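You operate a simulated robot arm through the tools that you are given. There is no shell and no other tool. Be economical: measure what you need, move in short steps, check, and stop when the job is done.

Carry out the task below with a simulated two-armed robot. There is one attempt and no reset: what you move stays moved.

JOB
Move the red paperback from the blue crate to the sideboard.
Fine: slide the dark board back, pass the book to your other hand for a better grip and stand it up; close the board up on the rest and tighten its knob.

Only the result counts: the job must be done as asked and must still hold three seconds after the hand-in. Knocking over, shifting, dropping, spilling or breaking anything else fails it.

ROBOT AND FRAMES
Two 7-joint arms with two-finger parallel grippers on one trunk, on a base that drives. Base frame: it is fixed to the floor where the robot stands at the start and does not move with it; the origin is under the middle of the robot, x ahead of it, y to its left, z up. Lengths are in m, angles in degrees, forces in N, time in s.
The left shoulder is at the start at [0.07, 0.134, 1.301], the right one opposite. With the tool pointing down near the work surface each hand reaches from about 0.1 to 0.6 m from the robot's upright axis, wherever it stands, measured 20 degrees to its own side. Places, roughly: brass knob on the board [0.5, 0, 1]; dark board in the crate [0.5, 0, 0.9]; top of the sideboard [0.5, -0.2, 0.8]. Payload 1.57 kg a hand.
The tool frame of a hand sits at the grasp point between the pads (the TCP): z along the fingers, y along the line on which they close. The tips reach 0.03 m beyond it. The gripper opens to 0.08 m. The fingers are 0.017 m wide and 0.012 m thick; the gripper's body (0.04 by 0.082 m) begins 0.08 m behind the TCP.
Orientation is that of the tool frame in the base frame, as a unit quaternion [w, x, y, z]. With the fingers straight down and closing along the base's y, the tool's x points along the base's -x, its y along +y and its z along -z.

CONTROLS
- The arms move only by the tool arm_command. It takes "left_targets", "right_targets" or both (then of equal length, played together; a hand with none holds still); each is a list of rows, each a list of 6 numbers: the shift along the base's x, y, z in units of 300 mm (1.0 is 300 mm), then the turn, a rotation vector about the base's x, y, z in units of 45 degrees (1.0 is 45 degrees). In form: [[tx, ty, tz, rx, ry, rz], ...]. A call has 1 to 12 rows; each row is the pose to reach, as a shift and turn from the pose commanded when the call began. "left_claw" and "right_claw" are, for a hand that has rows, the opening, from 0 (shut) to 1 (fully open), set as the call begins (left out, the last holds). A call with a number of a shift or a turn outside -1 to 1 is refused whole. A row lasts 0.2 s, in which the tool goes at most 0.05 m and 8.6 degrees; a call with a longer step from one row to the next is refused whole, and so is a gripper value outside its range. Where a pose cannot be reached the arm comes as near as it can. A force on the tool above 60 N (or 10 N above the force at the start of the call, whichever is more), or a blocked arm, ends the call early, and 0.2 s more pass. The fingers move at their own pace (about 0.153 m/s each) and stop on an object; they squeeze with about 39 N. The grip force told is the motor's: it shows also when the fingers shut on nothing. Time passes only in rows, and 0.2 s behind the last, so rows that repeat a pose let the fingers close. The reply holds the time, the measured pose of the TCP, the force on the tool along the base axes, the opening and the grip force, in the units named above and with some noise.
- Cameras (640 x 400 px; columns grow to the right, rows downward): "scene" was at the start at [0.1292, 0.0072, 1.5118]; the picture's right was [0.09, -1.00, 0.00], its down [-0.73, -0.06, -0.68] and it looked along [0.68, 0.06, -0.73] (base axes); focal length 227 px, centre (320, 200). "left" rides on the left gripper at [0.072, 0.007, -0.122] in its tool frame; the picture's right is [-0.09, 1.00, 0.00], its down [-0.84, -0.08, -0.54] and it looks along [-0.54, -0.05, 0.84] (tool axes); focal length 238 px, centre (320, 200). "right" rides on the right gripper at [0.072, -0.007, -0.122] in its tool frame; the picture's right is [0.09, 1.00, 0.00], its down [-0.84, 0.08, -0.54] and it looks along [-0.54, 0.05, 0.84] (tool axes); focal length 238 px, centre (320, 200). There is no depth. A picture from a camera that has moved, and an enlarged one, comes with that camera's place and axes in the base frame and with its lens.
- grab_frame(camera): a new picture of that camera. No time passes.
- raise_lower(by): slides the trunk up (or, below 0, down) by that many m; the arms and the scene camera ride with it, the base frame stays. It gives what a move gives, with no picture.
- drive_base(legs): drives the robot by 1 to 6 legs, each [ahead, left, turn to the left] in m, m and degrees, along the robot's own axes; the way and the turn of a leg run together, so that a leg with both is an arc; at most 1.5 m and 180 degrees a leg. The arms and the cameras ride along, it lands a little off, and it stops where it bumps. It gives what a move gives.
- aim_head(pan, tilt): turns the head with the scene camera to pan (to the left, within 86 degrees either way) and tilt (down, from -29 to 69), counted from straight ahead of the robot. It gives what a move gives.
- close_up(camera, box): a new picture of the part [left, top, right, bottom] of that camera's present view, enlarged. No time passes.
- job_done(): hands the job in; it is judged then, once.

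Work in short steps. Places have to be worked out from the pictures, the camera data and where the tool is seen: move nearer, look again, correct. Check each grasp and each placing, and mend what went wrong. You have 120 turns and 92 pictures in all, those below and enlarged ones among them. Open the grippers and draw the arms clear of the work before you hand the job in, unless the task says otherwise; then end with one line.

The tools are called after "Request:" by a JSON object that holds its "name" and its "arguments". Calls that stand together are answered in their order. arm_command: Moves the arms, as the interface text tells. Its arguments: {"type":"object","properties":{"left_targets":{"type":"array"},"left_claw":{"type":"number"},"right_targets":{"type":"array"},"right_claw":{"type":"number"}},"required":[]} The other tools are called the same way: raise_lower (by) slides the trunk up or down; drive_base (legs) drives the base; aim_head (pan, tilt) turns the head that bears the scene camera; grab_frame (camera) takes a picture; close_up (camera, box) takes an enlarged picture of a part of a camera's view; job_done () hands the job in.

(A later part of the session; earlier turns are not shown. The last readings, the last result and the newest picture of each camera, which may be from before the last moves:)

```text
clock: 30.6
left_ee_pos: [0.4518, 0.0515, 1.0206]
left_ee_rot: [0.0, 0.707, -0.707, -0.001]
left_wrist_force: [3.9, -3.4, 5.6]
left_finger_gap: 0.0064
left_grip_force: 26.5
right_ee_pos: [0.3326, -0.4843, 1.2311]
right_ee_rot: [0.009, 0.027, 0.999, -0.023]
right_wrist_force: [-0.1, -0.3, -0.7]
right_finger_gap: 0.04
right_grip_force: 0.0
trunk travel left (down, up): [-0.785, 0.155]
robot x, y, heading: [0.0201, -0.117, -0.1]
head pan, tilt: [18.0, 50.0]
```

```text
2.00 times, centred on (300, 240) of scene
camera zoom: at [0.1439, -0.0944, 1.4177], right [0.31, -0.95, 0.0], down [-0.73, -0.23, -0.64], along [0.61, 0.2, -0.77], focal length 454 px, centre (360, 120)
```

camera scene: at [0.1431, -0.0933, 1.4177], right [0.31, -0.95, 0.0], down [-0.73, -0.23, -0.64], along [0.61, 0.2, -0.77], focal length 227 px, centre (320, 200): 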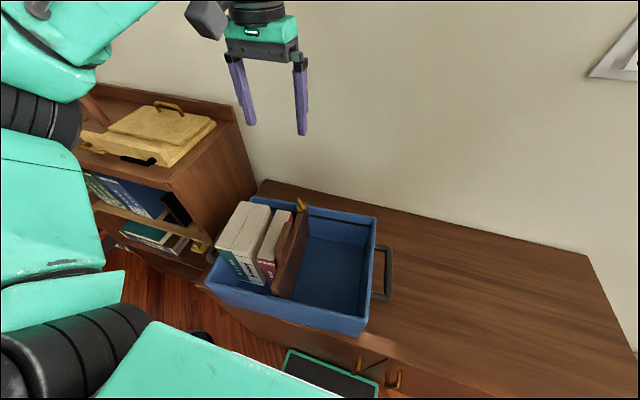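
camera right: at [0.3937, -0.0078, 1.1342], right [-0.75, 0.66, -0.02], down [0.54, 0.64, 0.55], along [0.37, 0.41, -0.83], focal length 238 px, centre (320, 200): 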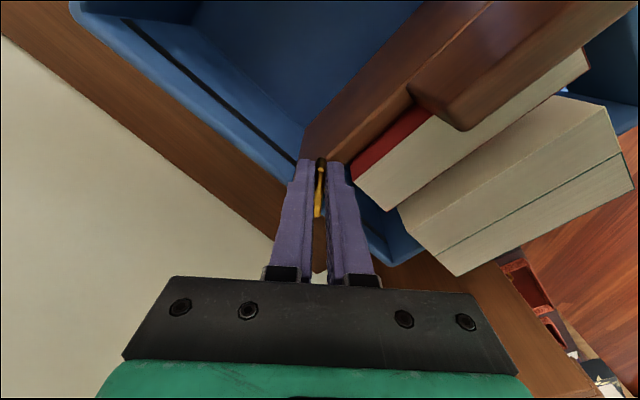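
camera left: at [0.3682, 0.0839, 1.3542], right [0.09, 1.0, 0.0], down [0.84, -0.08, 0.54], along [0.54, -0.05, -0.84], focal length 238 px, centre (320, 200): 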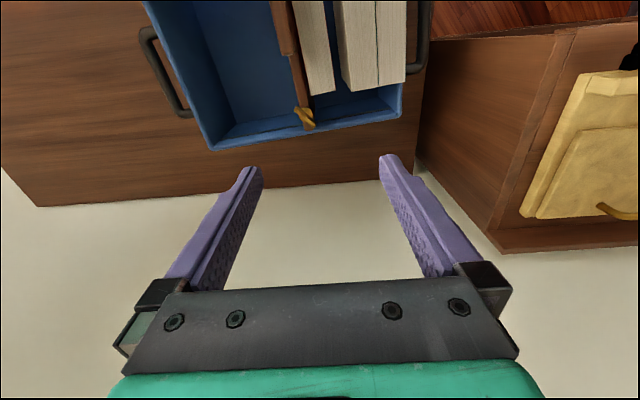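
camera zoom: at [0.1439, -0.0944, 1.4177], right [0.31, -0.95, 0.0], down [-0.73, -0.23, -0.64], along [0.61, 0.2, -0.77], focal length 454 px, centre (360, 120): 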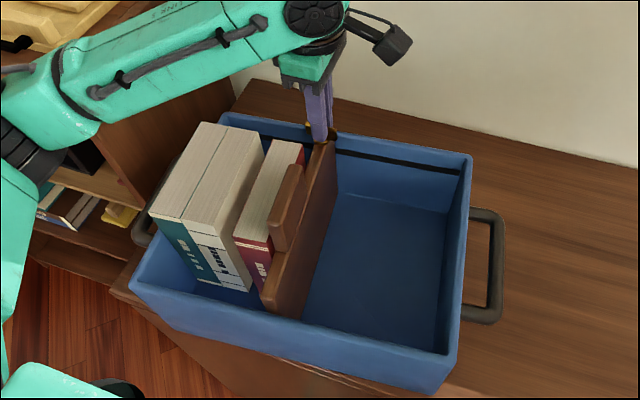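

The bar is at 90° and the crate stayed put. I test whether the board slides: pull 2 cm along the slot (toward -y).

Request:
{"name": "arm_command", "arguments": {"left_targets": [[0.002, -0.022, 0, 0, 0, 0], [0.004, -0.045, 0, 0, 0, 0], [0.005, -0.067, 0, 0, 0, 0]]}}

Request:
{"name": "close_up", "arguments": {"camera": "scene", "box": [200, 140, 400, 340]}}

```text
clock: 31.4
left_ee_pos: [0.4539, 0.0323, 1.0215]
left_ee_rot: [-0.001, 0.707, -0.707, 0.0]
left_wrist_force: [5.7, 1.6, 13.4]
left_finger_gap: 0.0067
left_grip_force: 26.0
right_ee_pos: [0.3317, -0.4831, 1.2333]
right_ee_rot: [0.008, 0.026, 0.999, -0.023]
right_wrist_force: [-0.3, 0.1, -0.8]
right_finger_gap: 0.04
right_grip_force: 0.0
trunk travel left (down, up): [-0.785, 0.155]
robot x, y, heading: [0.0182, -0.117, -0.4]
head pan, tilt: [18.0, 50.0]
```

```text
2.00 times, centred on (300, 240) of scene
camera zoom: at [0.1432, -0.0928, 1.4178], right [0.31, -0.95, 0.0], down [-0.73, -0.23, -0.64], along [0.61, 0.2, -0.77], focal length 454 px, centre (360, 120)
```

zoom: 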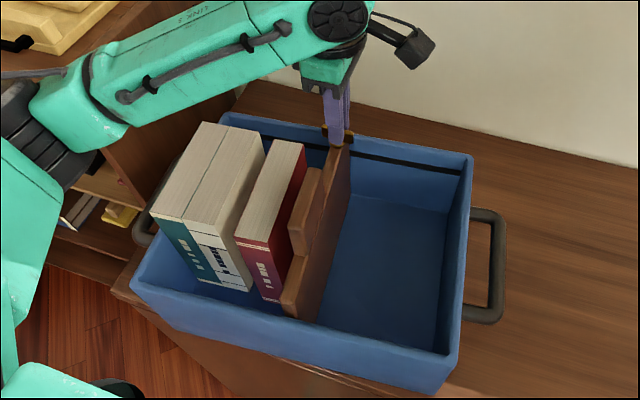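

The board slides freely and the crate stays. I slide it another 5.5 cm to make ample room.

Request:
{"name": "arm_command", "arguments": {"left_targets": [[0.002, -0.04, 0, 0, 0, 0], [0.005, -0.08, 0, 0, 0, 0], [0.008, -0.12, 0, 0, 0, 0], [0.011, -0.16, 0, 0, 0, 0], [0.014, -0.19, 0, 0, 0, 0]]}}

Request:
{"name": "close_up", "arguments": {"camera": "scene", "box": [200, 140, 400, 340]}}

```text
clock: 32.6
left_ee_pos: [0.4592, -0.0253, 1.0206]
left_ee_rot: [0.0, -0.707, 0.708, 0.0]
left_wrist_force: [13.7, 2.6, 14.0]
left_finger_gap: 0.0066
left_grip_force: 26.7
right_ee_pos: [0.3335, -0.4843, 1.2327]
right_ee_rot: [0.008, 0.027, 0.999, -0.025]
right_wrist_force: [-0.6, 0.0, 0.3]
right_finger_gap: 0.0401
right_grip_force: 0.1
trunk travel left (down, up): [-0.785, 0.155]
robot x, y, heading: [0.0188, -0.1163, -0.4]
head pan, tilt: [18.0, 50.0]
```

```text
2.00 times, centred on (300, 240) of scene
camera zoom: at [0.1454, -0.0926, 1.4176], right [0.31, -0.95, 0.0], down [-0.73, -0.24, -0.64], along [0.61, 0.2, -0.77], focal length 454 px, centre (360, 120)
```

zoom: 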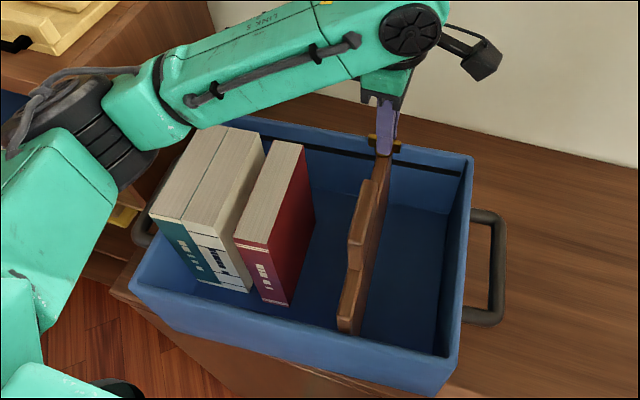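

The board is well back. I release the knob and lift the left hand, while the right hand in free air starts turning (yaw −45°) toward a sideways grip pose to receive the book.

Request:
{"name": "arm_command", "arguments": {"left_targets": [[0, 0, 0, 0, 0, 0], [0, 0, 0, 0, 0, 0], [0, 0, 0.1, 0, 0, 0], [0, 0, 0.2, 0, 0, 0], [0, 0, 0.3, 0, 0, 0], [0, 0, 0.4, 0, 0, 0]], "left_claw": 0.5, "right_targets": [[0, 0, 0, 0, 0, -0.1667], [0, 0, 0, 0, 0, -0.333], [0, 0, 0, 0, 0, -0.5], [0, 0, 0, 0, 0, -0.667], [0, 0, 0, 0, 0, -0.833], [0, 0, 0, 0, 0, -1.0]]}}

Request:
{"name": "arm_command", "arguments": {"left_targets": [[0, 0.03, 0, 0, 0, -0.1667], [0, 0.06, 0, 0, 0, -0.333], [0, 0.09, 0, 0, 0, -0.5], [0, 0.12, 0, 0, 0, -0.667], [0, 0.15, 0, 0, 0, -0.833], [0, 0.18, 0, 0, 0, -1.0]], "right_targets": [[0, 0, 0, 0, 0, -0.1667], [0, 0, 0, 0, 0, -0.333], [0, 0, 0, 0, 0, -0.5], [0, 0, 0, 0, 0, -0.667], [0, 0, 0, 0, 0, -0.833], [0, 0, 0, 0, 0, -1.0]]}}

```text
clock: 34.0
left_ee_pos: [0.4573, -0.0247, 1.1393]
left_ee_rot: [0.0, -0.706, 0.708, 0.001]
left_wrist_force: [0.9, 0.4, 0.6]
left_finger_gap: 0.0401
left_grip_force: 0.0
right_ee_pos: [0.3333, -0.4848, 1.2329]
right_ee_rot: [0.0, 0.409, 0.912, -0.024]
right_wrist_force: [0.3, -0.1, -1.4]
right_finger_gap: 0.0402
right_grip_force: 0.1
trunk travel left (down, up): [-0.785, 0.155]
robot x, y, heading: [0.02, -0.1151, -0.3]
head pan, tilt: [18.0, 50.0]
```

```text
clock: 35.4
left_ee_pos: [0.4567, 0.0303, 1.1412]
left_ee_rot: [0.001, -0.382, 0.924, 0.001]
left_wrist_force: [-0.2, 0.0, 0.3]
left_finger_gap: 0.0402
left_grip_force: 0.0
right_ee_pos: [0.3321, -0.4835, 1.2334]
right_ee_rot: [-0.011, 0.726, 0.687, -0.023]
right_wrist_force: [0.1, 0.3, -0.8]
right_finger_gap: 0.0401
right_grip_force: 0.0
trunk travel left (down, up): [-0.785, 0.155]
robot x, y, heading: [0.0221, -0.1157, -0.4]
head pan, tilt: [18.0, 50.0]
```

Both follow well. Now the left hand goes above the red book with yaw ≈ +3.5° and the right hand tilts toward pointing left.

Request:
{"name": "arm_command", "arguments": {"left_targets": [[-0.037, 0.025, 0, 0, 0, -0.1667], [-0.074, 0.05, 0, 0, 0, -0.333], [-0.11, 0.075, 0, 0, 0, -0.5], [-0.147, 0.1, 0, 0, 0, -0.667], [-0.184, 0.125, 0, 0, 0, -0.833], [-0.222, 0.15, 0, 0, 0, -0.92]], "left_claw": 0.65, "right_targets": [[0, 0, 0, 0.1667, 0, 0], [0, 0, 0, 0.333, 0, 0], [0, 0, 0, 0.5, 0, 0], [0, 0, 0, 0.667, 0, 0], [0, 0, 0, 0.833, 0, 0], [0, 0, 0, 1.0, 0, 0]]}}

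Request:
{"name": "close_up", "arguments": {"camera": "left", "box": [180, 0, 460, 200]}}

Request:
{"name": "close_up", "arguments": {"camera": "scene", "box": [180, 60, 420, 340]}}

```text
clock: 36.8
left_ee_pos: [0.391, 0.0759, 1.1422]
left_ee_rot: [0.001, -0.03, 1.0, -0.001]
left_wrist_force: [-0.7, -0.1, 0.5]
left_finger_gap: 0.0521
left_grip_force: 0.1
right_ee_pos: [0.3313, -0.4843, 1.2319]
right_ee_rot: [-0.287, 0.666, 0.644, 0.242]
right_wrist_force: [0.4, 0.1, 0.0]
right_finger_gap: 0.0398
right_grip_force: 0.0
trunk travel left (down, up): [-0.785, 0.155]
robot x, y, heading: [0.0225, -0.1167, -0.3]
head pan, tilt: [18.0, 50.0]
```

```text
2.00 times, centred on (320, 100) of left
camera zoom: at [0.3197, 0.0781, 1.2636], right [0.03, 1.0, 0.0], down [0.84, -0.03, 0.54], along [0.54, -0.02, -0.84], focal length 477 px, centre (320, 400)
```

zoom: 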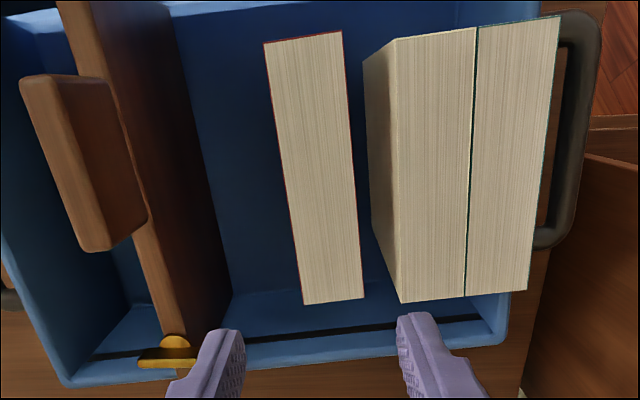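

```text
1.43 times, centred on (300, 200) of scene
camera zoom: at [0.1426, -0.0935, 1.4178], right [0.31, -0.95, 0.0], down [-0.73, -0.23, -0.64], along [0.61, 0.2, -0.77], focal length 325 px, centre (349, 200)
```

zoom: 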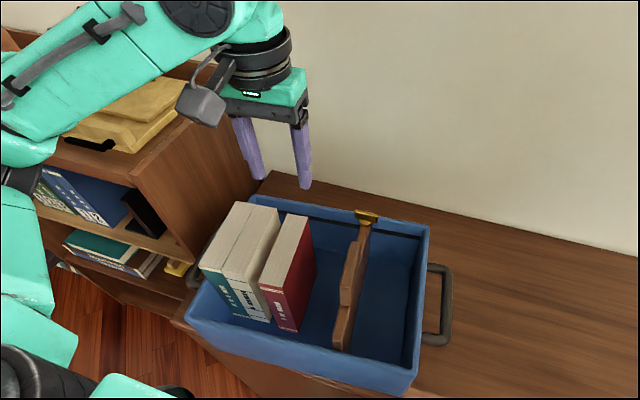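

The red book's top spans x 0.298–0.422 with centre y≈0.078 at x=0.385, yaw ≈5°; there's ~22 mm to the white books. I narrow the fingers to 46 mm, align and descend to straddle it.

Request:
{"name": "arm_command", "arguments": {"left_targets": [[-0.02, 0.009, 0, 0, 0, 0.035], [-0.02, 0.009, -0.12, 0, 0, 0.035], [-0.02, 0.009, -0.24, 0, 0, 0.035], [-0.02, 0.009, -0.34, 0, 0, 0.035]], "left_claw": 0.575, "right_targets": [[0, 0, 0, 0.19, 0, 0], [0, 0, 0, 0.38, 0, 0], [0, 0, 0, 0.57, 0, 0], [0, 0, 0, 0.76, 0, 0]]}}

Request:
{"name": "close_up", "arguments": {"camera": "left", "box": [180, 0, 460, 200]}}

Request:
{"name": "close_up", "arguments": {"camera": "scene", "box": [180, 60, 420, 340]}}

```text
clock: 37.8
left_ee_pos: [0.3842, 0.0756, 1.04]
left_ee_rot: [0.001, -0.045, 0.999, 0.0]
left_wrist_force: [-0.6, -0.5, 0.5]
left_finger_gap: 0.0461
left_grip_force: 0.1
right_ee_pos: [0.3323, -0.4827, 1.2323]
right_ee_rot: [-0.471, 0.551, 0.544, 0.421]
right_wrist_force: [0.6, 1.7, 0.3]
right_finger_gap: 0.0401
right_grip_force: 0.0
trunk travel left (down, up): [-0.785, 0.155]
robot x, y, heading: [0.0192, -0.1147, -0.0]
head pan, tilt: [18.0, 50.0]
```

```text
2.00 times, centred on (320, 100) of left
camera zoom: at [0.3129, 0.0779, 1.1611], right [0.0, 1.0, 0.0], down [0.84, 0.0, 0.54], along [0.54, 0.0, -0.84], focal length 477 px, centre (320, 400)
```

zoom: 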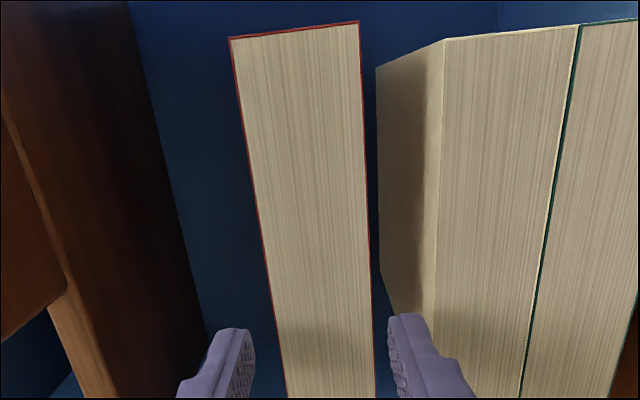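

```text
1.43 times, centred on (300, 200) of scene
camera zoom: at [0.1432, -0.0936, 1.4178], right [0.31, -0.95, 0.0], down [-0.73, -0.23, -0.64], along [0.61, 0.2, -0.77], focal length 325 px, centre (349, 200)
```

zoom: 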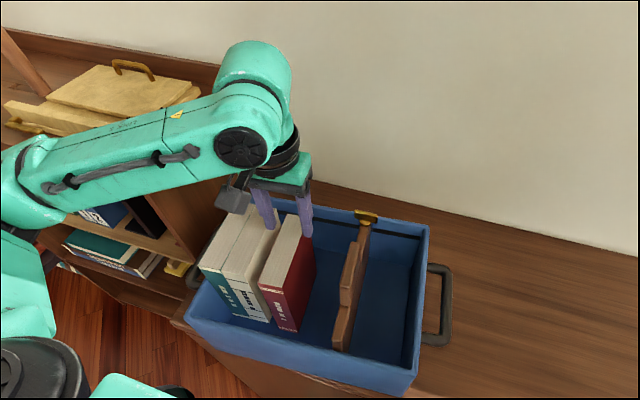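

The fingers are straddling properly (centre ~2 mm off). I nudge +2 mm in y and descend 8 cm.

Request:
{"name": "arm_command", "arguments": {"left_targets": [[0, 0.007, -0.05, 0, 0, 0], [0, 0.007, -0.12, 0, 0, 0], [0, 0.007, -0.19, 0, 0, 0], [0, 0.007, -0.26, 0, 0, 0]]}}

Request:
{"name": "close_up", "arguments": {"camera": "left", "box": [180, 0, 460, 200]}}

```text
clock: 38.8
left_ee_pos: [0.3855, 0.0787, 0.9615]
left_ee_rot: [0.001, -0.044, 0.999, 0.0]
left_wrist_force: [-0.4, 0.6, 0.1]
left_finger_gap: 0.0462
left_grip_force: 0.1
right_ee_pos: [0.3322, -0.4834, 1.2328]
right_ee_rot: [-0.47, 0.553, 0.544, 0.421]
right_wrist_force: [0.2, 0.2, 0.0]
right_finger_gap: 0.0401
right_grip_force: 0.1
trunk travel left (down, up): [-0.785, 0.155]
robot x, y, heading: [0.022, -0.1124, -0.3]
head pan, tilt: [18.0, 50.0]
```

```text
2.00 times, centred on (320, 100) of left
camera zoom: at [0.3133, 0.0796, 1.0828], right [0.0, 1.0, 0.0], down [0.84, 0.0, 0.54], along [0.54, 0.0, -0.84], focal length 477 px, centre (320, 400)
```

zoom: 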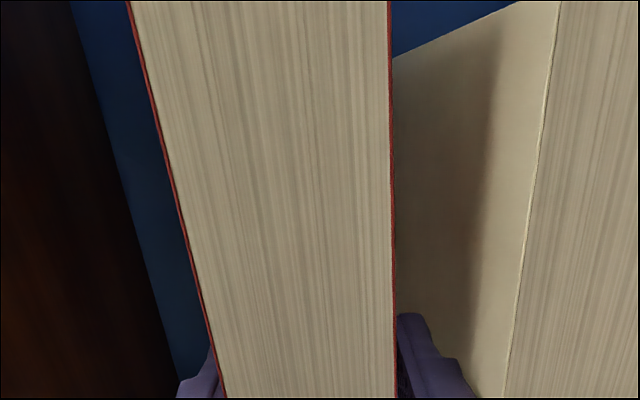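

No contact forces; the fingers are on both sides of the red book. I close the left hand.

Request:
{"name": "arm_command", "arguments": {"left_targets": [[0, 0, 0, 0, 0, 0], [0, 0, 0, 0, 0, 0]], "left_claw": 0.0}}

```text
clock: 39.4
left_ee_pos: [0.3842, 0.0783, 0.9615]
left_ee_rot: [0.001, -0.045, 0.999, 0.0]
left_wrist_force: [-0.4, 0.4, -0.7]
left_finger_gap: 0.0358
left_grip_force: 38.8
right_ee_pos: [0.3326, -0.4838, 1.2325]
right_ee_rot: [-0.47, 0.553, 0.545, 0.421]
right_wrist_force: [-0.5, -0.2, 1.4]
right_finger_gap: 0.0399
right_grip_force: 0.1
trunk travel left (down, up): [-0.785, 0.155]
robot x, y, heading: [0.0149, -0.1169, 0.0]
head pan, tilt: [18.0, 50.0]
```

Held at 35.8 mm with 39 N. I lift straight up.

Request:
{"name": "arm_command", "arguments": {"left_targets": [[0, 0, 0.08, 0, 0, 0], [0, 0, 0.18, 0, 0, 0], [0, 0, 0.3, 0, 0, 0], [0, 0, 0.42, 0, 0, 0], [0, 0, 0.54, 0, 0, 0], [0, 0, 0.66, 0, 0, 0], [0, 0, 0.78, 0, 0, 0], [0, 0, 0.86, 0, 0, 0]]}}

Request:
{"name": "grab_frame", "arguments": {"camera": "scene"}}

```text
clock: 41.2
left_ee_pos: [0.3856, 0.0779, 1.2207]
left_ee_rot: [-0.001, -0.043, 0.999, 0.0]
left_wrist_force: [0.1, 0.2, -6.2]
left_finger_gap: 0.036
left_grip_force: 38.9
right_ee_pos: [0.3323, -0.483, 1.2329]
right_ee_rot: [-0.47, 0.552, 0.544, 0.421]
right_wrist_force: [0.2, -0.8, 0.3]
right_finger_gap: 0.04
right_grip_force: 0.0
trunk travel left (down, up): [-0.785, 0.155]
robot x, y, heading: [0.0184, -0.1134, 0.1]
head pan, tilt: [18.0, 50.0]
```

```text
52 pictures are left
camera scene: at [0.1433, -0.0934, 1.4177], right [0.31, -0.95, 0.0], down [-0.73, -0.23, -0.64], along [0.61, 0.2, -0.77], focal length 227 px, centre (320, 200)
```

scene: 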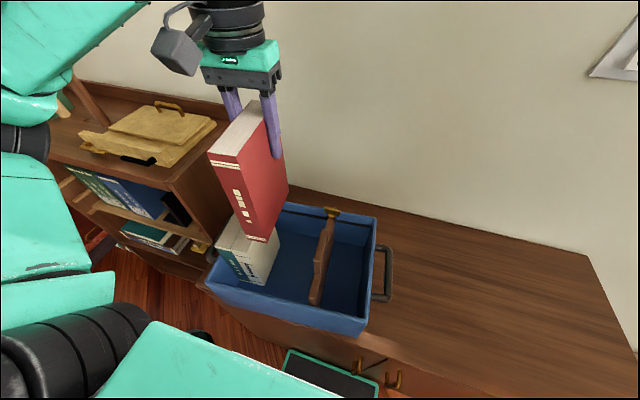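

The book is out cleanly. I yaw it +85° (left hand's comfortable direction) so its spine faces the right hand, and bring the right hand to a waiting spot at its spine side.

Request:
{"name": "arm_command", "arguments": {"left_targets": [[0.01, -0.02, 0.01, 0, 0, 0.16], [0.02, -0.04, 0.02, 0, 0, 0.32], [0.03, -0.06, 0.03, 0, 0, 0.48], [0.04, -0.08, 0.03, 0, 0, 0.64], [0.05, -0.1, 0.03, 0, 0, 0.8], [0.06, -0.13, 0.03, 0, 0, 0.95]], "right_targets": [[0.05, 0.0, -0.02, 0, -0.02, -0.01], [0.1, 0.07, -0.04, 0, -0.04, -0.02], [0.15, 0.17, -0.08, 0, -0.06, -0.03], [0.2, 0.27, -0.12, 0, -0.078, -0.047], [0.25, 0.37, -0.16, 0, -0.078, -0.047], [0.293, 0.5, -0.2, 0, -0.078, -0.047]]}}

Request:
{"name": "arm_command", "arguments": {"left_targets": [[0.01, -0.02, 0, 0, 0, 0.16], [0.02, -0.04, 0.0, 0, 0, 0.32], [0.03, -0.06, 0.0, 0, 0, 0.48], [0.04, -0.08, 0.0, 0, 0, 0.64], [0.05, -0.1, 0.0, 0, 0, 0.8], [0.055, -0.13, 0.0, 0, 0, 0.95]]}}

Request:
{"name": "grab_frame", "arguments": {"camera": "scene"}}

Request:
{"name": "grab_frame", "arguments": {"camera": "right"}}

```text
clock: 42.6
left_ee_pos: [0.4043, 0.0414, 1.2259]
left_ee_rot: [-0.001, -0.407, 0.914, 0.001]
left_wrist_force: [0.3, -0.1, -6.1]
left_finger_gap: 0.036
left_grip_force: 38.7
right_ee_pos: [0.423, -0.3324, 1.1714]
right_ee_rot: [-0.445, 0.55, 0.548, 0.446]
right_wrist_force: [0.1, -0.4, 0.2]
right_finger_gap: 0.04
right_grip_force: 0.1
trunk travel left (down, up): [-0.785, 0.155]
robot x, y, heading: [0.0181, -0.1186, -0.1]
head pan, tilt: [18.0, 50.0]
```

```text
clock: 44.0
left_ee_pos: [0.4211, 0.0012, 1.2282]
left_ee_rot: [-0.001, 0.711, -0.703, 0.0]
left_wrist_force: [-0.3, 0.2, -5.7]
left_finger_gap: 0.036
left_grip_force: 39.1
right_ee_pos: [0.4212, -0.3339, 1.1718]
right_ee_rot: [-0.447, 0.549, 0.548, 0.446]
right_wrist_force: [-0.8, 0.8, -0.5]
right_finger_gap: 0.0398
right_grip_force: 0.0
trunk travel left (down, up): [-0.785, 0.155]
robot x, y, heading: [0.0185, -0.1177, -0.1]
head pan, tilt: [18.0, 50.0]
```

```text
51 pictures are left
camera scene: at [0.1443, -0.0937, 1.4176], right [0.31, -0.95, 0.0], down [-0.73, -0.23, -0.64], along [0.61, 0.2, -0.77], focal length 227 px, centre (320, 200)
```

scene: 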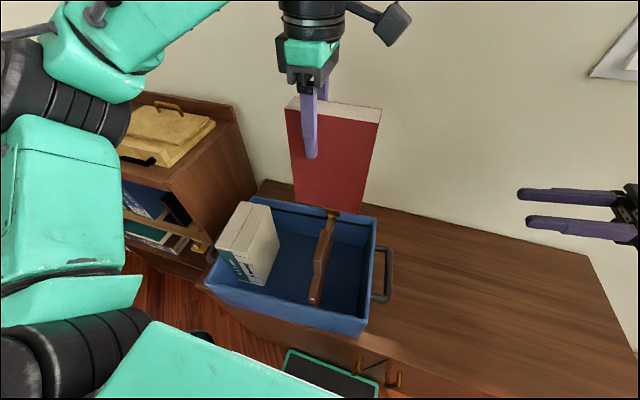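

```text
50 pictures are left
camera right: at [0.4146, -0.4384, 1.2653], right [1.0, 0.02, 0.09], down [0.08, -0.7, -0.71], along [0.05, 0.71, -0.7], focal length 238 px, centre (320, 200)
```

right: 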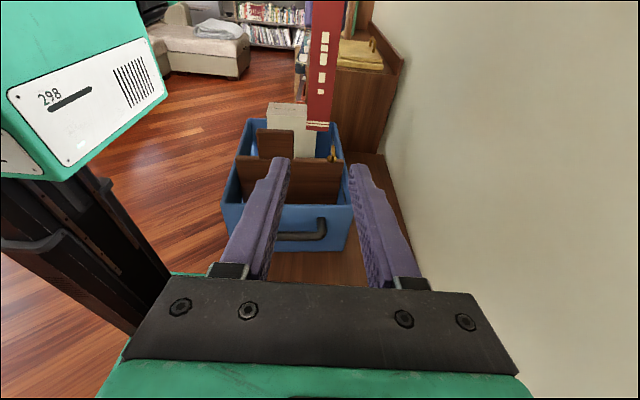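

The book hangs vertical with its spine toward the right hand. I open the right hand to 60 mm and approach just short of the spine.

Request:
{"name": "arm_command", "arguments": {"right_targets": [[0, 0.13, -0.01, 0, 0, 0], [0, 0.26, -0.02, 0, 0, 0], [0, 0.39, -0.03, 0, 0, 0], [0, 0.52, -0.04, 0, 0, 0], [0, 0.65, -0.04, 0, 0, 0]], "right_claw": 0.75}}

Request:
{"name": "grab_frame", "arguments": {"camera": "right"}}

Request:
{"name": "grab_frame", "arguments": {"camera": "scene"}}

```text
clock: 45.2
left_ee_pos: [0.4213, 0.0026, 1.2274]
left_ee_rot: [0.0, 0.711, -0.704, 0.0]
left_wrist_force: [0.7, 1.1, -6.6]
left_finger_gap: 0.0361
left_grip_force: 38.8
right_ee_pos: [0.4191, -0.1363, 1.1607]
right_ee_rot: [-0.446, 0.55, 0.548, 0.445]
right_wrist_force: [-0.3, 0.2, 0.3]
right_finger_gap: 0.06
right_grip_force: 0.0
trunk travel left (down, up): [-0.785, 0.155]
robot x, y, heading: [0.0196, -0.1183, -0.1]
head pan, tilt: [18.0, 50.0]
```

```text
49 pictures are left
camera right: at [0.4134, -0.2407, 1.2545], right [1.0, 0.02, 0.09], down [0.07, -0.7, -0.71], along [0.05, 0.71, -0.7], focal length 238 px, centre (320, 200)
```

right: 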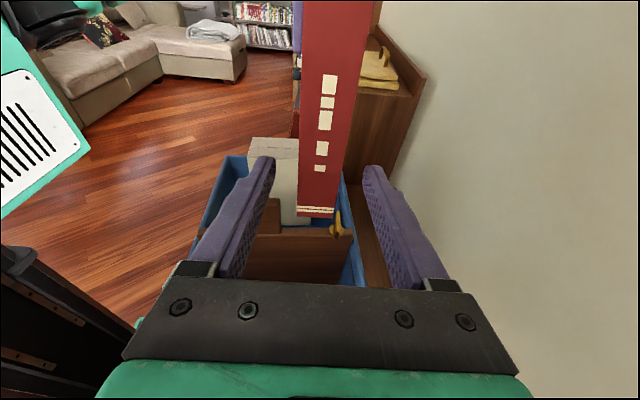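

```text
48 pictures are left
camera scene: at [0.145, -0.0912, 1.4175], right [0.31, -0.95, 0.0], down [-0.73, -0.24, -0.64], along [0.61, 0.2, -0.77], focal length 227 px, centre (320, 200)
```

scene: 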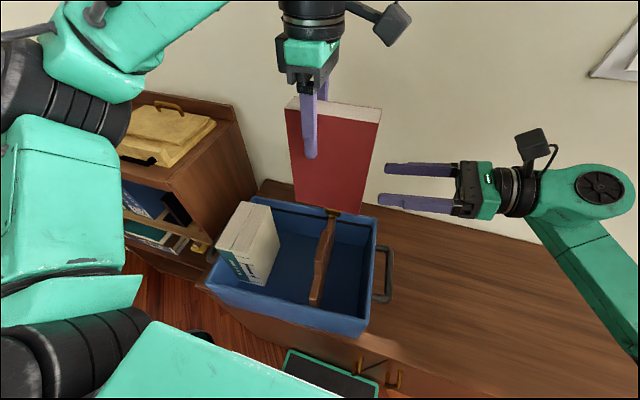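

The book is centred between the right fingers. I move in 8 cm and close the right hand while the left still holds.

Request:
{"name": "arm_command", "arguments": {"right_targets": [[0.003, 0.09, 0, 0, 0, 0], [0.003, 0.18, 0, 0, 0, 0], [0.003, 0.267, 0, 0, 0, 0]]}}

Request:
{"name": "grab_frame", "arguments": {"camera": "right"}}

```text
clock: 46.0
left_ee_pos: [0.4198, 0.0034, 1.2271]
left_ee_rot: [-0.001, 0.711, -0.703, -0.001]
left_wrist_force: [-0.4, 0.6, -6.4]
left_finger_gap: 0.0358
left_grip_force: 39.0
right_ee_pos: [0.4227, -0.0571, 1.1601]
right_ee_rot: [-0.446, 0.55, 0.548, 0.446]
right_wrist_force: [-0.5, -0.2, 0.6]
right_finger_gap: 0.0601
right_grip_force: 0.1
trunk travel left (down, up): [-0.785, 0.155]
robot x, y, heading: [0.0184, -0.1148, -0.4]
head pan, tilt: [18.0, 50.0]
```

```text
47 pictures are left
camera right: at [0.4153, -0.1617, 1.2531], right [1.0, 0.02, 0.09], down [0.08, -0.7, -0.71], along [0.05, 0.71, -0.7], focal length 238 px, centre (320, 200)
```

right: 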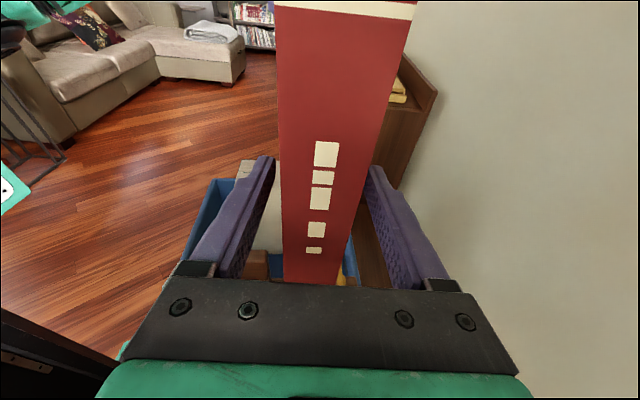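

Straddled. Close the right hand.

Request:
{"name": "arm_command", "arguments": {"right_targets": [[0, 0, 0, 0, 0, 0], [0, 0, 0, 0, 0, 0], [0, 0, 0, 0, 0, 0]], "right_claw": 0.0}}

```text
clock: 46.8
left_ee_pos: [0.4209, 0.0022, 1.2269]
left_ee_rot: [-0.001, 0.711, -0.704, -0.001]
left_wrist_force: [10.3, -2.2, -7.1]
left_finger_gap: 0.0358
left_grip_force: 39.1
right_ee_pos: [0.4217, -0.0574, 1.1595]
right_ee_rot: [-0.446, 0.549, 0.549, 0.445]
right_wrist_force: [-10.3, 1.3, 2.1]
right_finger_gap: 0.0359
right_grip_force: 39.3
trunk travel left (down, up): [-0.785, 0.155]
robot x, y, heading: [0.0217, -0.1176, 0.1]
head pan, tilt: [18.0, 50.0]
```

Both hands hold it. I release the left hand a little (to 48 mm) and draw it straight up clear of the book.

Request:
{"name": "arm_command", "arguments": {"left_targets": [[0, 0, 0, 0, 0, 0], [0, 0, 0, 0, 0, 0], [0, 0, 0.1, 0, 0, 0], [0, 0, 0.2, 0, 0, 0], [0, 0, 0.32, 0, 0, 0]], "left_claw": 0.65}}

Request:
{"name": "grab_frame", "arguments": {"camera": "scene"}}

```text
clock: 48.0
left_ee_pos: [0.4195, 0.0018, 1.3249]
left_ee_rot: [-0.001, 0.71, -0.704, 0.0]
left_wrist_force: [-0.4, 0.6, 0.0]
left_finger_gap: 0.052
left_grip_force: 0.1
right_ee_pos: [0.422, -0.0592, 1.1604]
right_ee_rot: [-0.445, 0.549, 0.548, 0.447]
right_wrist_force: [-0.1, -0.3, -0.4]
right_finger_gap: 0.0356
right_grip_force: 39.1
trunk travel left (down, up): [-0.785, 0.155]
robot x, y, heading: [0.0207, -0.1169, -0.4]
head pan, tilt: [18.0, 50.0]
```

```text
46 pictures are left
camera scene: at [0.1429, -0.0941, 1.4177], right [0.31, -0.95, 0.0], down [-0.73, -0.23, -0.64], along [0.61, 0.2, -0.77], focal length 227 px, centre (320, 200)
```

scene: 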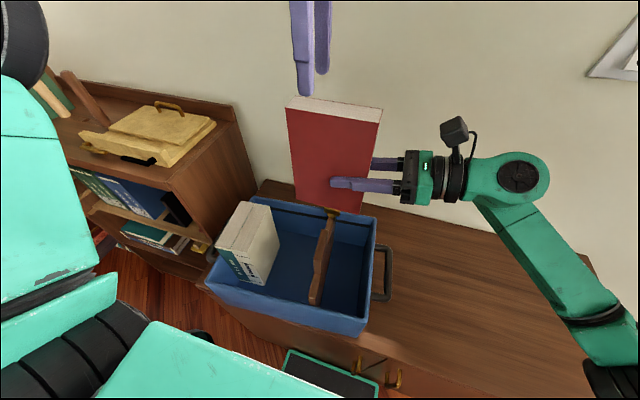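

The book is passed to the right hand. I carry it at this height to the free area on the right of the sideboard.

Request:
{"name": "arm_command", "arguments": {"right_targets": [[0.01, -0.1, 0, 0, 0, 0], [0.02, -0.22, 0, 0, 0, 0], [0.03, -0.34, 0, 0, 0, 0], [0.04, -0.46, 0, 0, 0, 0], [0.05, -0.58, 0, 0, 0, 0], [0.06, -0.7, 0, 0, 0, 0], [0.07, -0.82, 0, 0, 0, 0], [0.08, -0.93, 0, 0, 0, 0]]}}

Request:
{"name": "arm_command", "arguments": {"right_targets": [[0.01, -0.1, -0.05, 0, 0, 0], [0.02, -0.2, -0.12, 0, 0, 0], [0.03, -0.3, -0.24, 0, 0, 0], [0.03, -0.3, -0.36, 0, 0, 0], [0.03, -0.3, -0.48, 0, 0, 0], [0.03, -0.3, -0.6, 0, 0, 0], [0.03, -0.3, -0.72, 0, 0, 0], [0.03, -0.3, -0.8, 0, 0, 0]]}}

Request:
{"name": "aim_head", "arguments": {"pan": -35, "tilt": 45}}

Request:
{"name": "grab_frame", "arguments": {"camera": "scene"}}

```text
clock: 49.8
left_ee_pos: [0.4212, -0.0004, 1.3241]
left_ee_rot: [-0.001, 0.71, -0.704, -0.001]
left_wrist_force: [0.3, -0.6, 0.1]
left_finger_gap: 0.0519
left_grip_force: 0.0
right_ee_pos: [0.4459, -0.3384, 1.1603]
right_ee_rot: [-0.446, 0.549, 0.548, 0.446]
right_wrist_force: [-1.0, -0.2, 0.3]
right_finger_gap: 0.0359
right_grip_force: 39.0
trunk travel left (down, up): [-0.785, 0.155]
robot x, y, heading: [0.0219, -0.1157, -0.0]
head pan, tilt: [18.0, 50.0]
```

```text
clock: 51.6
left_ee_pos: [0.421, 0.0025, 1.3238]
left_ee_rot: [0.0, 0.711, -0.703, 0.0]
left_wrist_force: [0.4, -0.2, 0.5]
left_finger_gap: 0.0519
left_grip_force: 0.1
right_ee_pos: [0.4544, -0.4198, 0.9322]
right_ee_rot: [-0.455, 0.537, 0.552, 0.447]
right_wrist_force: [0.8, -1.0, 0.2]
right_finger_gap: 0.0358
right_grip_force: 38.8
right hand out of reach, approached as far as the arm can: row 8
trunk travel left (down, up): [-0.785, 0.155]
robot x, y, heading: [0.0177, -0.1184, 0.0]
head pan, tilt: [18.0, 50.0]
```

```text
clock: 52.8
left_ee_pos: [0.4209, 0.001, 1.3231]
left_ee_rot: [-0.001, 0.711, -0.704, -0.001]
left_wrist_force: [0.8, -1.0, -0.2]
left_finger_gap: 0.0517
left_grip_force: 0.0
right_ee_pos: [0.4549, -0.4196, 0.9333]
right_ee_rot: [-0.455, 0.538, 0.552, 0.446]
right_wrist_force: [0.4, -0.3, -1.1]
right_finger_gap: 0.0357
right_grip_force: 38.7
trunk travel left (down, up): [-0.785, 0.155]
robot x, y, heading: [0.0213, -0.1176, -0.2]
head pan, tilt: [-35.0, 45.0]
```

```text
45 pictures are left
camera scene: at [0.1375, -0.1642, 1.4245], right [-0.58, -0.82, 0.0], down [-0.58, 0.41, -0.71], along [0.58, -0.41, -0.71], focal length 227 px, centre (320, 200)
```

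scene: 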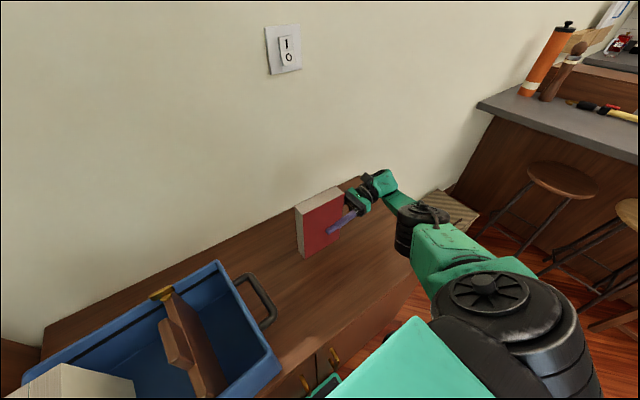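

The arm ran out of downward reach 5 cm above the surface. I lift the hand a bit, lower the trunk by 0.08, then finish the descent with the arm.

Request:
{"name": "arm_command", "arguments": {"right_targets": [[0.0, 0.0, 0.08, 0, 0, 0], [0.0, 0, 0.167, 0, 0, 0]]}}

Request:
{"name": "raise_lower", "arguments": {"by": -0.07}}

Request:
{"name": "close_up", "arguments": {"camera": "scene", "box": [240, 140, 480, 290]}}

```text
clock: 53.4
left_ee_pos: [0.4202, 0.0026, 1.3248]
left_ee_rot: [0.0, 0.711, -0.703, -0.001]
left_wrist_force: [0.1, -0.8, 0.4]
left_finger_gap: 0.0521
left_grip_force: 0.2
right_ee_pos: [0.4551, -0.4292, 0.9703]
right_ee_rot: [-0.447, 0.548, 0.549, 0.445]
right_wrist_force: [1.2, -0.1, -0.6]
right_finger_gap: 0.0358
right_grip_force: 38.7
trunk travel left (down, up): [-0.785, 0.155]
robot x, y, heading: [0.0189, -0.1161, -0.2]
head pan, tilt: [-35.0, 45.0]
```

```text
clock: 54.5
left_ee_pos: [0.4199, 0.0016, 1.2543]
left_ee_rot: [-0.001, 0.71, -0.704, 0.0]
left_wrist_force: [0.1, -0.1, -1.1]
left_finger_gap: 0.052
left_grip_force: 0.0
right_ee_pos: [0.4552, -0.4284, 0.8991]
right_ee_rot: [-0.446, 0.549, 0.548, 0.446]
right_wrist_force: [-0.3, 0.9, -0.7]
right_finger_gap: 0.0357
right_grip_force: 39.1
trunk travel left (down, up): [-0.715, 0.225]
robot x, y, heading: [0.0199, -0.1188, -0.3]
head pan, tilt: [-35.0, 45.0]
```

```text
2.67 times, centred on (360, 215) of scene
camera zoom: at [0.1371, -0.1643, 1.3545], right [-0.58, -0.82, 0.0], down [-0.58, 0.41, -0.71], along [0.58, -0.41, -0.71], focal length 606 px, centre (213, 160)
```

zoom: 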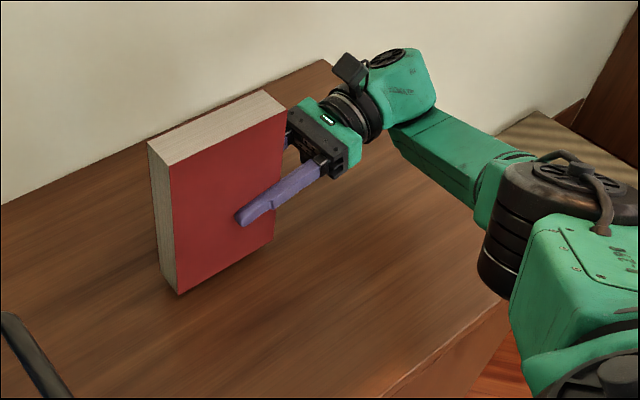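

Near the surface now. I descend in millimetre steps watching the vertical force.

Request:
{"name": "arm_command", "arguments": {"right_targets": [[0, 0, -0.012, 0, 0, 0], [0, 0, -0.025, 0, 0, 0]]}}

Request:
{"name": "arm_command", "arguments": {"right_targets": [[0, 0, -0.007, 0, 0, 0], [0, 0, -0.014, 0, 0, 0]]}}

Request:
{"name": "close_up", "arguments": {"camera": "scene", "box": [240, 140, 400, 290]}}

```text
clock: 55.1
left_ee_pos: [0.4212, 0.0024, 1.2553]
left_ee_rot: [0.0, 0.711, -0.703, 0.0]
left_wrist_force: [0.3, -0.2, 1.0]
left_finger_gap: 0.0521
left_grip_force: 0.0
right_ee_pos: [0.4551, -0.4278, 0.8933]
right_ee_rot: [-0.446, 0.549, 0.548, 0.446]
right_wrist_force: [0.6, 0.6, 0.6]
right_finger_gap: 0.0359
right_grip_force: 38.7
trunk travel left (down, up): [-0.715, 0.225]
robot x, y, heading: [0.0216, -0.1174, -0.3]
head pan, tilt: [-35.0, 45.0]
```

```text
clock: 55.7
left_ee_pos: [0.4215, 0.0023, 1.255]
left_ee_rot: [0.0, 0.711, -0.703, 0.0]
left_wrist_force: [-0.6, 0.2, 0.7]
left_finger_gap: 0.052
left_grip_force: 0.0
right_ee_pos: [0.4544, -0.4281, 0.8872]
right_ee_rot: [-0.445, 0.55, 0.548, 0.446]
right_wrist_force: [0.2, 0.4, 0.1]
right_finger_gap: 0.0358
right_grip_force: 39.2
trunk travel left (down, up): [-0.715, 0.225]
robot x, y, heading: [0.0158, -0.1163, 0.0]
head pan, tilt: [-35.0, 45.0]
```

```text
2.67 times, centred on (320, 215) of scene
camera zoom: at [0.1374, -0.1643, 1.3545], right [-0.58, -0.82, 0.0], down [-0.58, 0.41, -0.71], along [0.58, -0.41, -0.71], focal length 606 px, centre (320, 160)
```

zoom: 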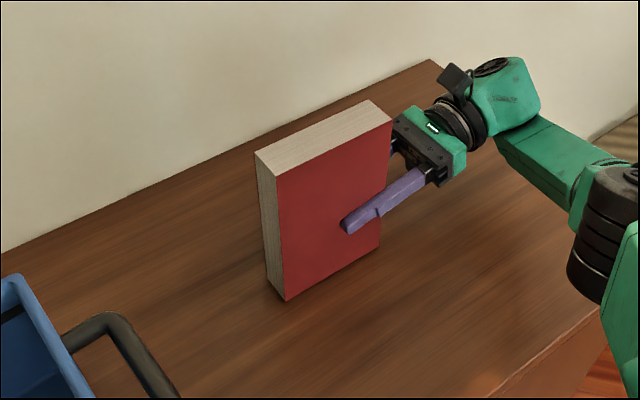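

No contact yet. Continue in small steps.

Request:
{"name": "arm_command", "arguments": {"right_targets": [[0, 0, -0.007, 0, 0, 0], [0, 0, -0.014, 0, 0, 0]]}}

Request:
{"name": "arm_command", "arguments": {"right_targets": [[0, 0, -0.006, 0, 0, 0], [0, 0, -0.012, 0, 0, 0]]}}

```text
clock: 56.3
left_ee_pos: [0.4206, 0.0027, 1.2543]
left_ee_rot: [-0.001, 0.711, -0.703, -0.001]
left_wrist_force: [1.0, 0.0, 0.3]
left_finger_gap: 0.052
left_grip_force: 0.1
right_ee_pos: [0.4558, -0.4274, 0.8834]
right_ee_rot: [-0.447, 0.549, 0.549, 0.445]
right_wrist_force: [0.4, 0.8, -0.3]
right_finger_gap: 0.0359
right_grip_force: 39.4
trunk travel left (down, up): [-0.715, 0.225]
robot x, y, heading: [0.0203, -0.1169, 0.0]
head pan, tilt: [-35.0, 45.0]
```

```text
clock: 56.9
left_ee_pos: [0.4187, 0.0029, 1.2543]
left_ee_rot: [-0.001, 0.711, -0.703, 0.0]
left_wrist_force: [0.6, 0.4, 0.0]
left_finger_gap: 0.0518
left_grip_force: 0.2
right_ee_pos: [0.4536, -0.4281, 0.8844]
right_ee_rot: [-0.443, 0.548, 0.549, 0.45]
right_wrist_force: [2.6, -5.6, 13.7]
right_finger_gap: 0.036
right_grip_force: 39.2
trunk travel left (down, up): [-0.715, 0.225]
robot x, y, heading: [0.0181, -0.1165, -0.2]
head pan, tilt: [-35.0, 45.0]
```

Contact (14 N up, z stopped at 0.884). I ease 1 mm up, look, then release.

Request:
{"name": "arm_command", "arguments": {"right_targets": [[0, 0, 0.004, 0, 0, 0], [0, 0, 0.006, 0, 0, 0]]}}

Request:
{"name": "close_up", "arguments": {"camera": "scene", "box": [240, 140, 400, 290]}}

```text
clock: 57.5
left_ee_pos: [0.4197, 0.0016, 1.255]
left_ee_rot: [-0.001, 0.711, -0.703, -0.001]
left_wrist_force: [-0.4, -0.9, 0.3]
left_finger_gap: 0.0519
left_grip_force: 0.1
right_ee_pos: [0.4544, -0.4281, 0.8832]
right_ee_rot: [-0.446, 0.548, 0.549, 0.447]
right_wrist_force: [6.9, -6.0, 15.9]
right_finger_gap: 0.0358
right_grip_force: 39.2
trunk travel left (down, up): [-0.715, 0.225]
robot x, y, heading: [0.0189, -0.1162, -0.3]
head pan, tilt: [-35.0, 45.0]
```

```text
2.67 times, centred on (320, 215) of scene
camera zoom: at [0.1357, -0.1636, 1.3548], right [-0.58, -0.82, 0.0], down [-0.58, 0.41, -0.71], along [0.58, -0.41, -0.71], focal length 606 px, centre (320, 160)
```

zoom: 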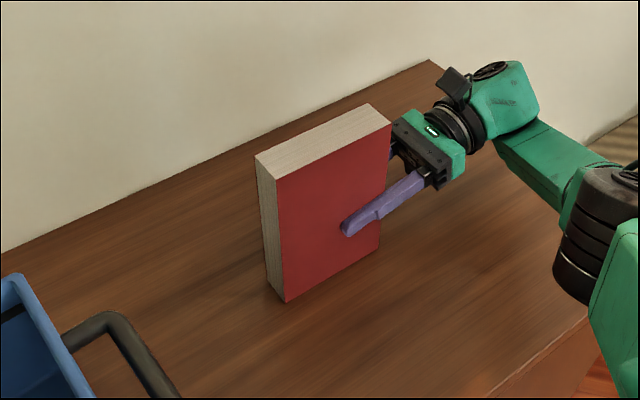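

The book rests on the surface, upright. I open the right hand moderately.

Request:
{"name": "arm_command", "arguments": {"right_targets": [[0, 0, 0, 0, 0, 0], [0, 0, 0, 0, 0, 0]], "right_claw": 0.75}}

Request:
{"name": "close_up", "arguments": {"camera": "scene", "box": [240, 140, 400, 290]}}

Request:
{"name": "grab_frame", "arguments": {"camera": "right"}}

```text
clock: 58.1
left_ee_pos: [0.419, 0.0016, 1.2553]
left_ee_rot: [-0.001, 0.711, -0.704, -0.001]
left_wrist_force: [-0.1, -0.2, -0.7]
left_finger_gap: 0.052
left_grip_force: 0.1
right_ee_pos: [0.4544, -0.4288, 0.8825]
right_ee_rot: [-0.445, 0.55, 0.548, 0.446]
right_wrist_force: [0.0, -1.1, 0.2]
right_finger_gap: 0.0599
right_grip_force: 0.1
trunk travel left (down, up): [-0.715, 0.225]
robot x, y, heading: [0.0231, -0.1169, -0.3]
head pan, tilt: [-35.0, 45.0]
```

```text
2.67 times, centred on (320, 215) of scene
camera zoom: at [0.1361, -0.1635, 1.3546], right [-0.58, -0.82, 0.0], down [-0.58, 0.41, -0.71], along [0.58, -0.41, -0.71], focal length 606 px, centre (320, 160)
```

zoom: 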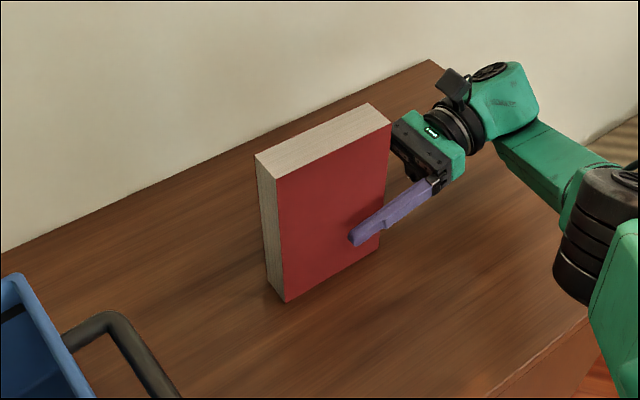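

```text
40 pictures are left
camera right: at [0.4471, -0.5326, 0.9759], right [1.0, 0.02, 0.09], down [0.08, -0.7, -0.71], along [0.05, 0.71, -0.7], focal length 238 px, centre (320, 200)
```

right: 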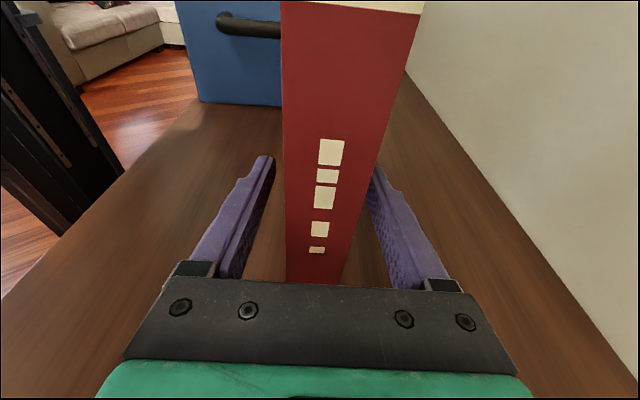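

The book stands freely. I withdraw the right hand along its own axis, then up and away.

Request:
{"name": "arm_command", "arguments": {"right_targets": [[0, -0.1, 0.02, 0, 0, 0], [0, -0.2, 0.04, 0, 0, 0], [0, -0.3, 0.06, 0, 0, 0], [0, -0.4, 0.1, 0, 0, 0], [-0.05, -0.42, 0.25, 0, 0, 0], [-0.1, -0.42, 0.4, 0, 0, 0], [-0.15, -0.42, 0.55, 0, 0, 0], [-0.2, -0.42, 0.7, 0, 0, 0], [-0.3, -0.42, 0.8, 0, 0, 0], [-0.4, -0.42, 0.9, 0, 0, 0]]}}

Request:
{"name": "grab_frame", "arguments": {"camera": "scene"}}

```text
clock: 60.3
left_ee_pos: [0.4189, 0.0024, 1.2542]
left_ee_rot: [-0.001, 0.711, -0.704, 0.0]
left_wrist_force: [-0.5, 0.1, 0.7]
left_finger_gap: 0.0523
left_grip_force: 0.1
right_ee_pos: [0.3524, -0.4982, 1.147]
right_ee_rot: [-0.445, 0.549, 0.549, 0.445]
right_wrist_force: [-0.2, 0.2, 0.3]
right_finger_gap: 0.0601
right_grip_force: 0.0
right hand out of reach, approached as far as the arm can: row 1, 2, 3, 4, 5, 6, 7, 8, 9, 10
trunk travel left (down, up): [-0.715, 0.225]
robot x, y, heading: [0.0183, -0.1149, -0.1]
head pan, tilt: [-35.0, 45.0]
```

```text
39 pictures are left
camera scene: at [0.1343, -0.164, 1.3547], right [-0.58, -0.82, 0.0], down [-0.58, 0.41, -0.71], along [0.58, -0.41, -0.71], focal length 227 px, centre (320, 200)
```

scene: 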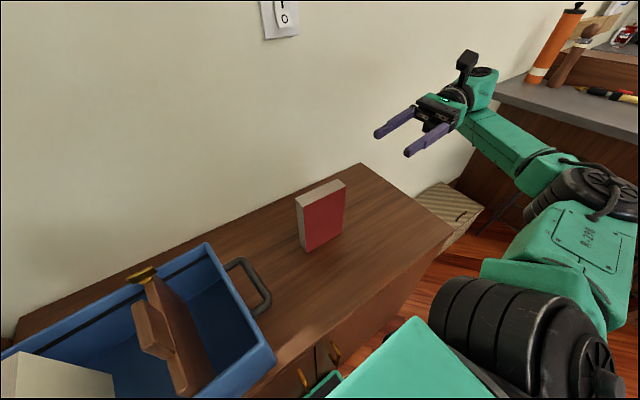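

The book stands on its own on the sideboard. Next, the board: I bring the left hand (still yawed 90°) back over the knob.

Request:
{"name": "arm_command", "arguments": {"left_targets": [[0.03, -0.02, -0.1, 0, 0, 0], [0.06, -0.04, -0.2, 0, 0, 0], [0.09, -0.06, -0.32, 0, 0, 0], [0.12, -0.08, -0.44, 0, 0, 0], [0.133, -0.09, -0.56, 0, 0, 0], [0.133, -0.09, -0.613, 0, 0, 0]], "left_claw": 0.5}}

Request:
{"name": "aim_head", "arguments": {"pan": 18, "tilt": 50}}

Request:
{"name": "close_up", "arguments": {"camera": "left", "box": [220, 60, 420, 220]}}

Request:
{"name": "grab_frame", "arguments": {"camera": "scene"}}

```text
clock: 61.7
left_ee_pos: [0.4596, -0.0232, 1.0706]
left_ee_rot: [-0.001, 0.711, -0.703, 0.0]
left_wrist_force: [-0.9, -0.2, 0.5]
left_finger_gap: 0.0398
left_grip_force: 0.0
right_ee_pos: [0.3552, -0.4967, 1.1461]
right_ee_rot: [-0.446, 0.548, 0.549, 0.446]
right_wrist_force: [0.0, -0.9, 0.0]
right_finger_gap: 0.0599
right_grip_force: 0.1
trunk travel left (down, up): [-0.715, 0.225]
robot x, y, heading: [0.0218, -0.1171, -0.3]
head pan, tilt: [-35.0, 45.0]
```

```text
clock: 62.9
left_ee_pos: [0.4585, -0.0239, 1.0716]
left_ee_rot: [-0.001, 0.711, -0.703, -0.001]
left_wrist_force: [-0.4, 1.5, -0.7]
left_finger_gap: 0.04
left_grip_force: 0.0
right_ee_pos: [0.3549, -0.4977, 1.1462]
right_ee_rot: [-0.445, 0.55, 0.548, 0.447]
right_wrist_force: [0.2, 0.2, -0.3]
right_finger_gap: 0.0598
right_grip_force: 0.1
trunk travel left (down, up): [-0.715, 0.225]
robot x, y, heading: [0.0201, -0.1182, -0.2]
head pan, tilt: [18.0, 50.0]
```

```text
2.50 times, centred on (320, 140) of left
camera zoom: at [0.4545, -0.0954, 1.1922], right [-1.0, 0.08, 0.0], down [0.07, 0.84, 0.54], along [0.04, 0.54, -0.84], focal length 596 px, centre (320, 350)
```

zoom: 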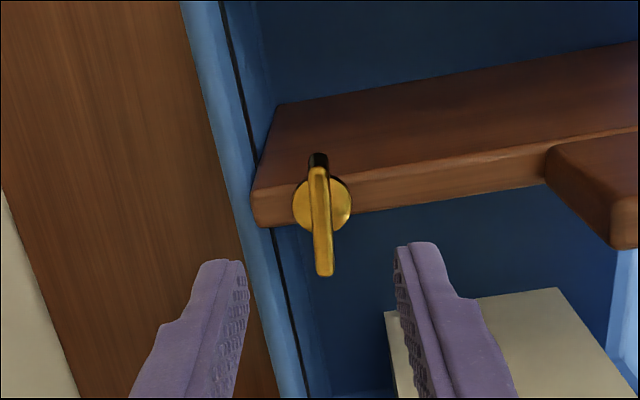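

```text
37 pictures are left
camera scene: at [0.1432, -0.0934, 1.3477], right [0.31, -0.95, 0.0], down [-0.73, -0.23, -0.64], along [0.61, 0.2, -0.77], focal length 227 px, centre (320, 200)
```

scene: 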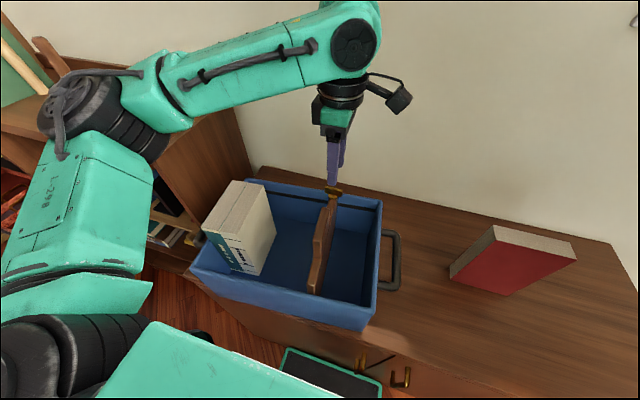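

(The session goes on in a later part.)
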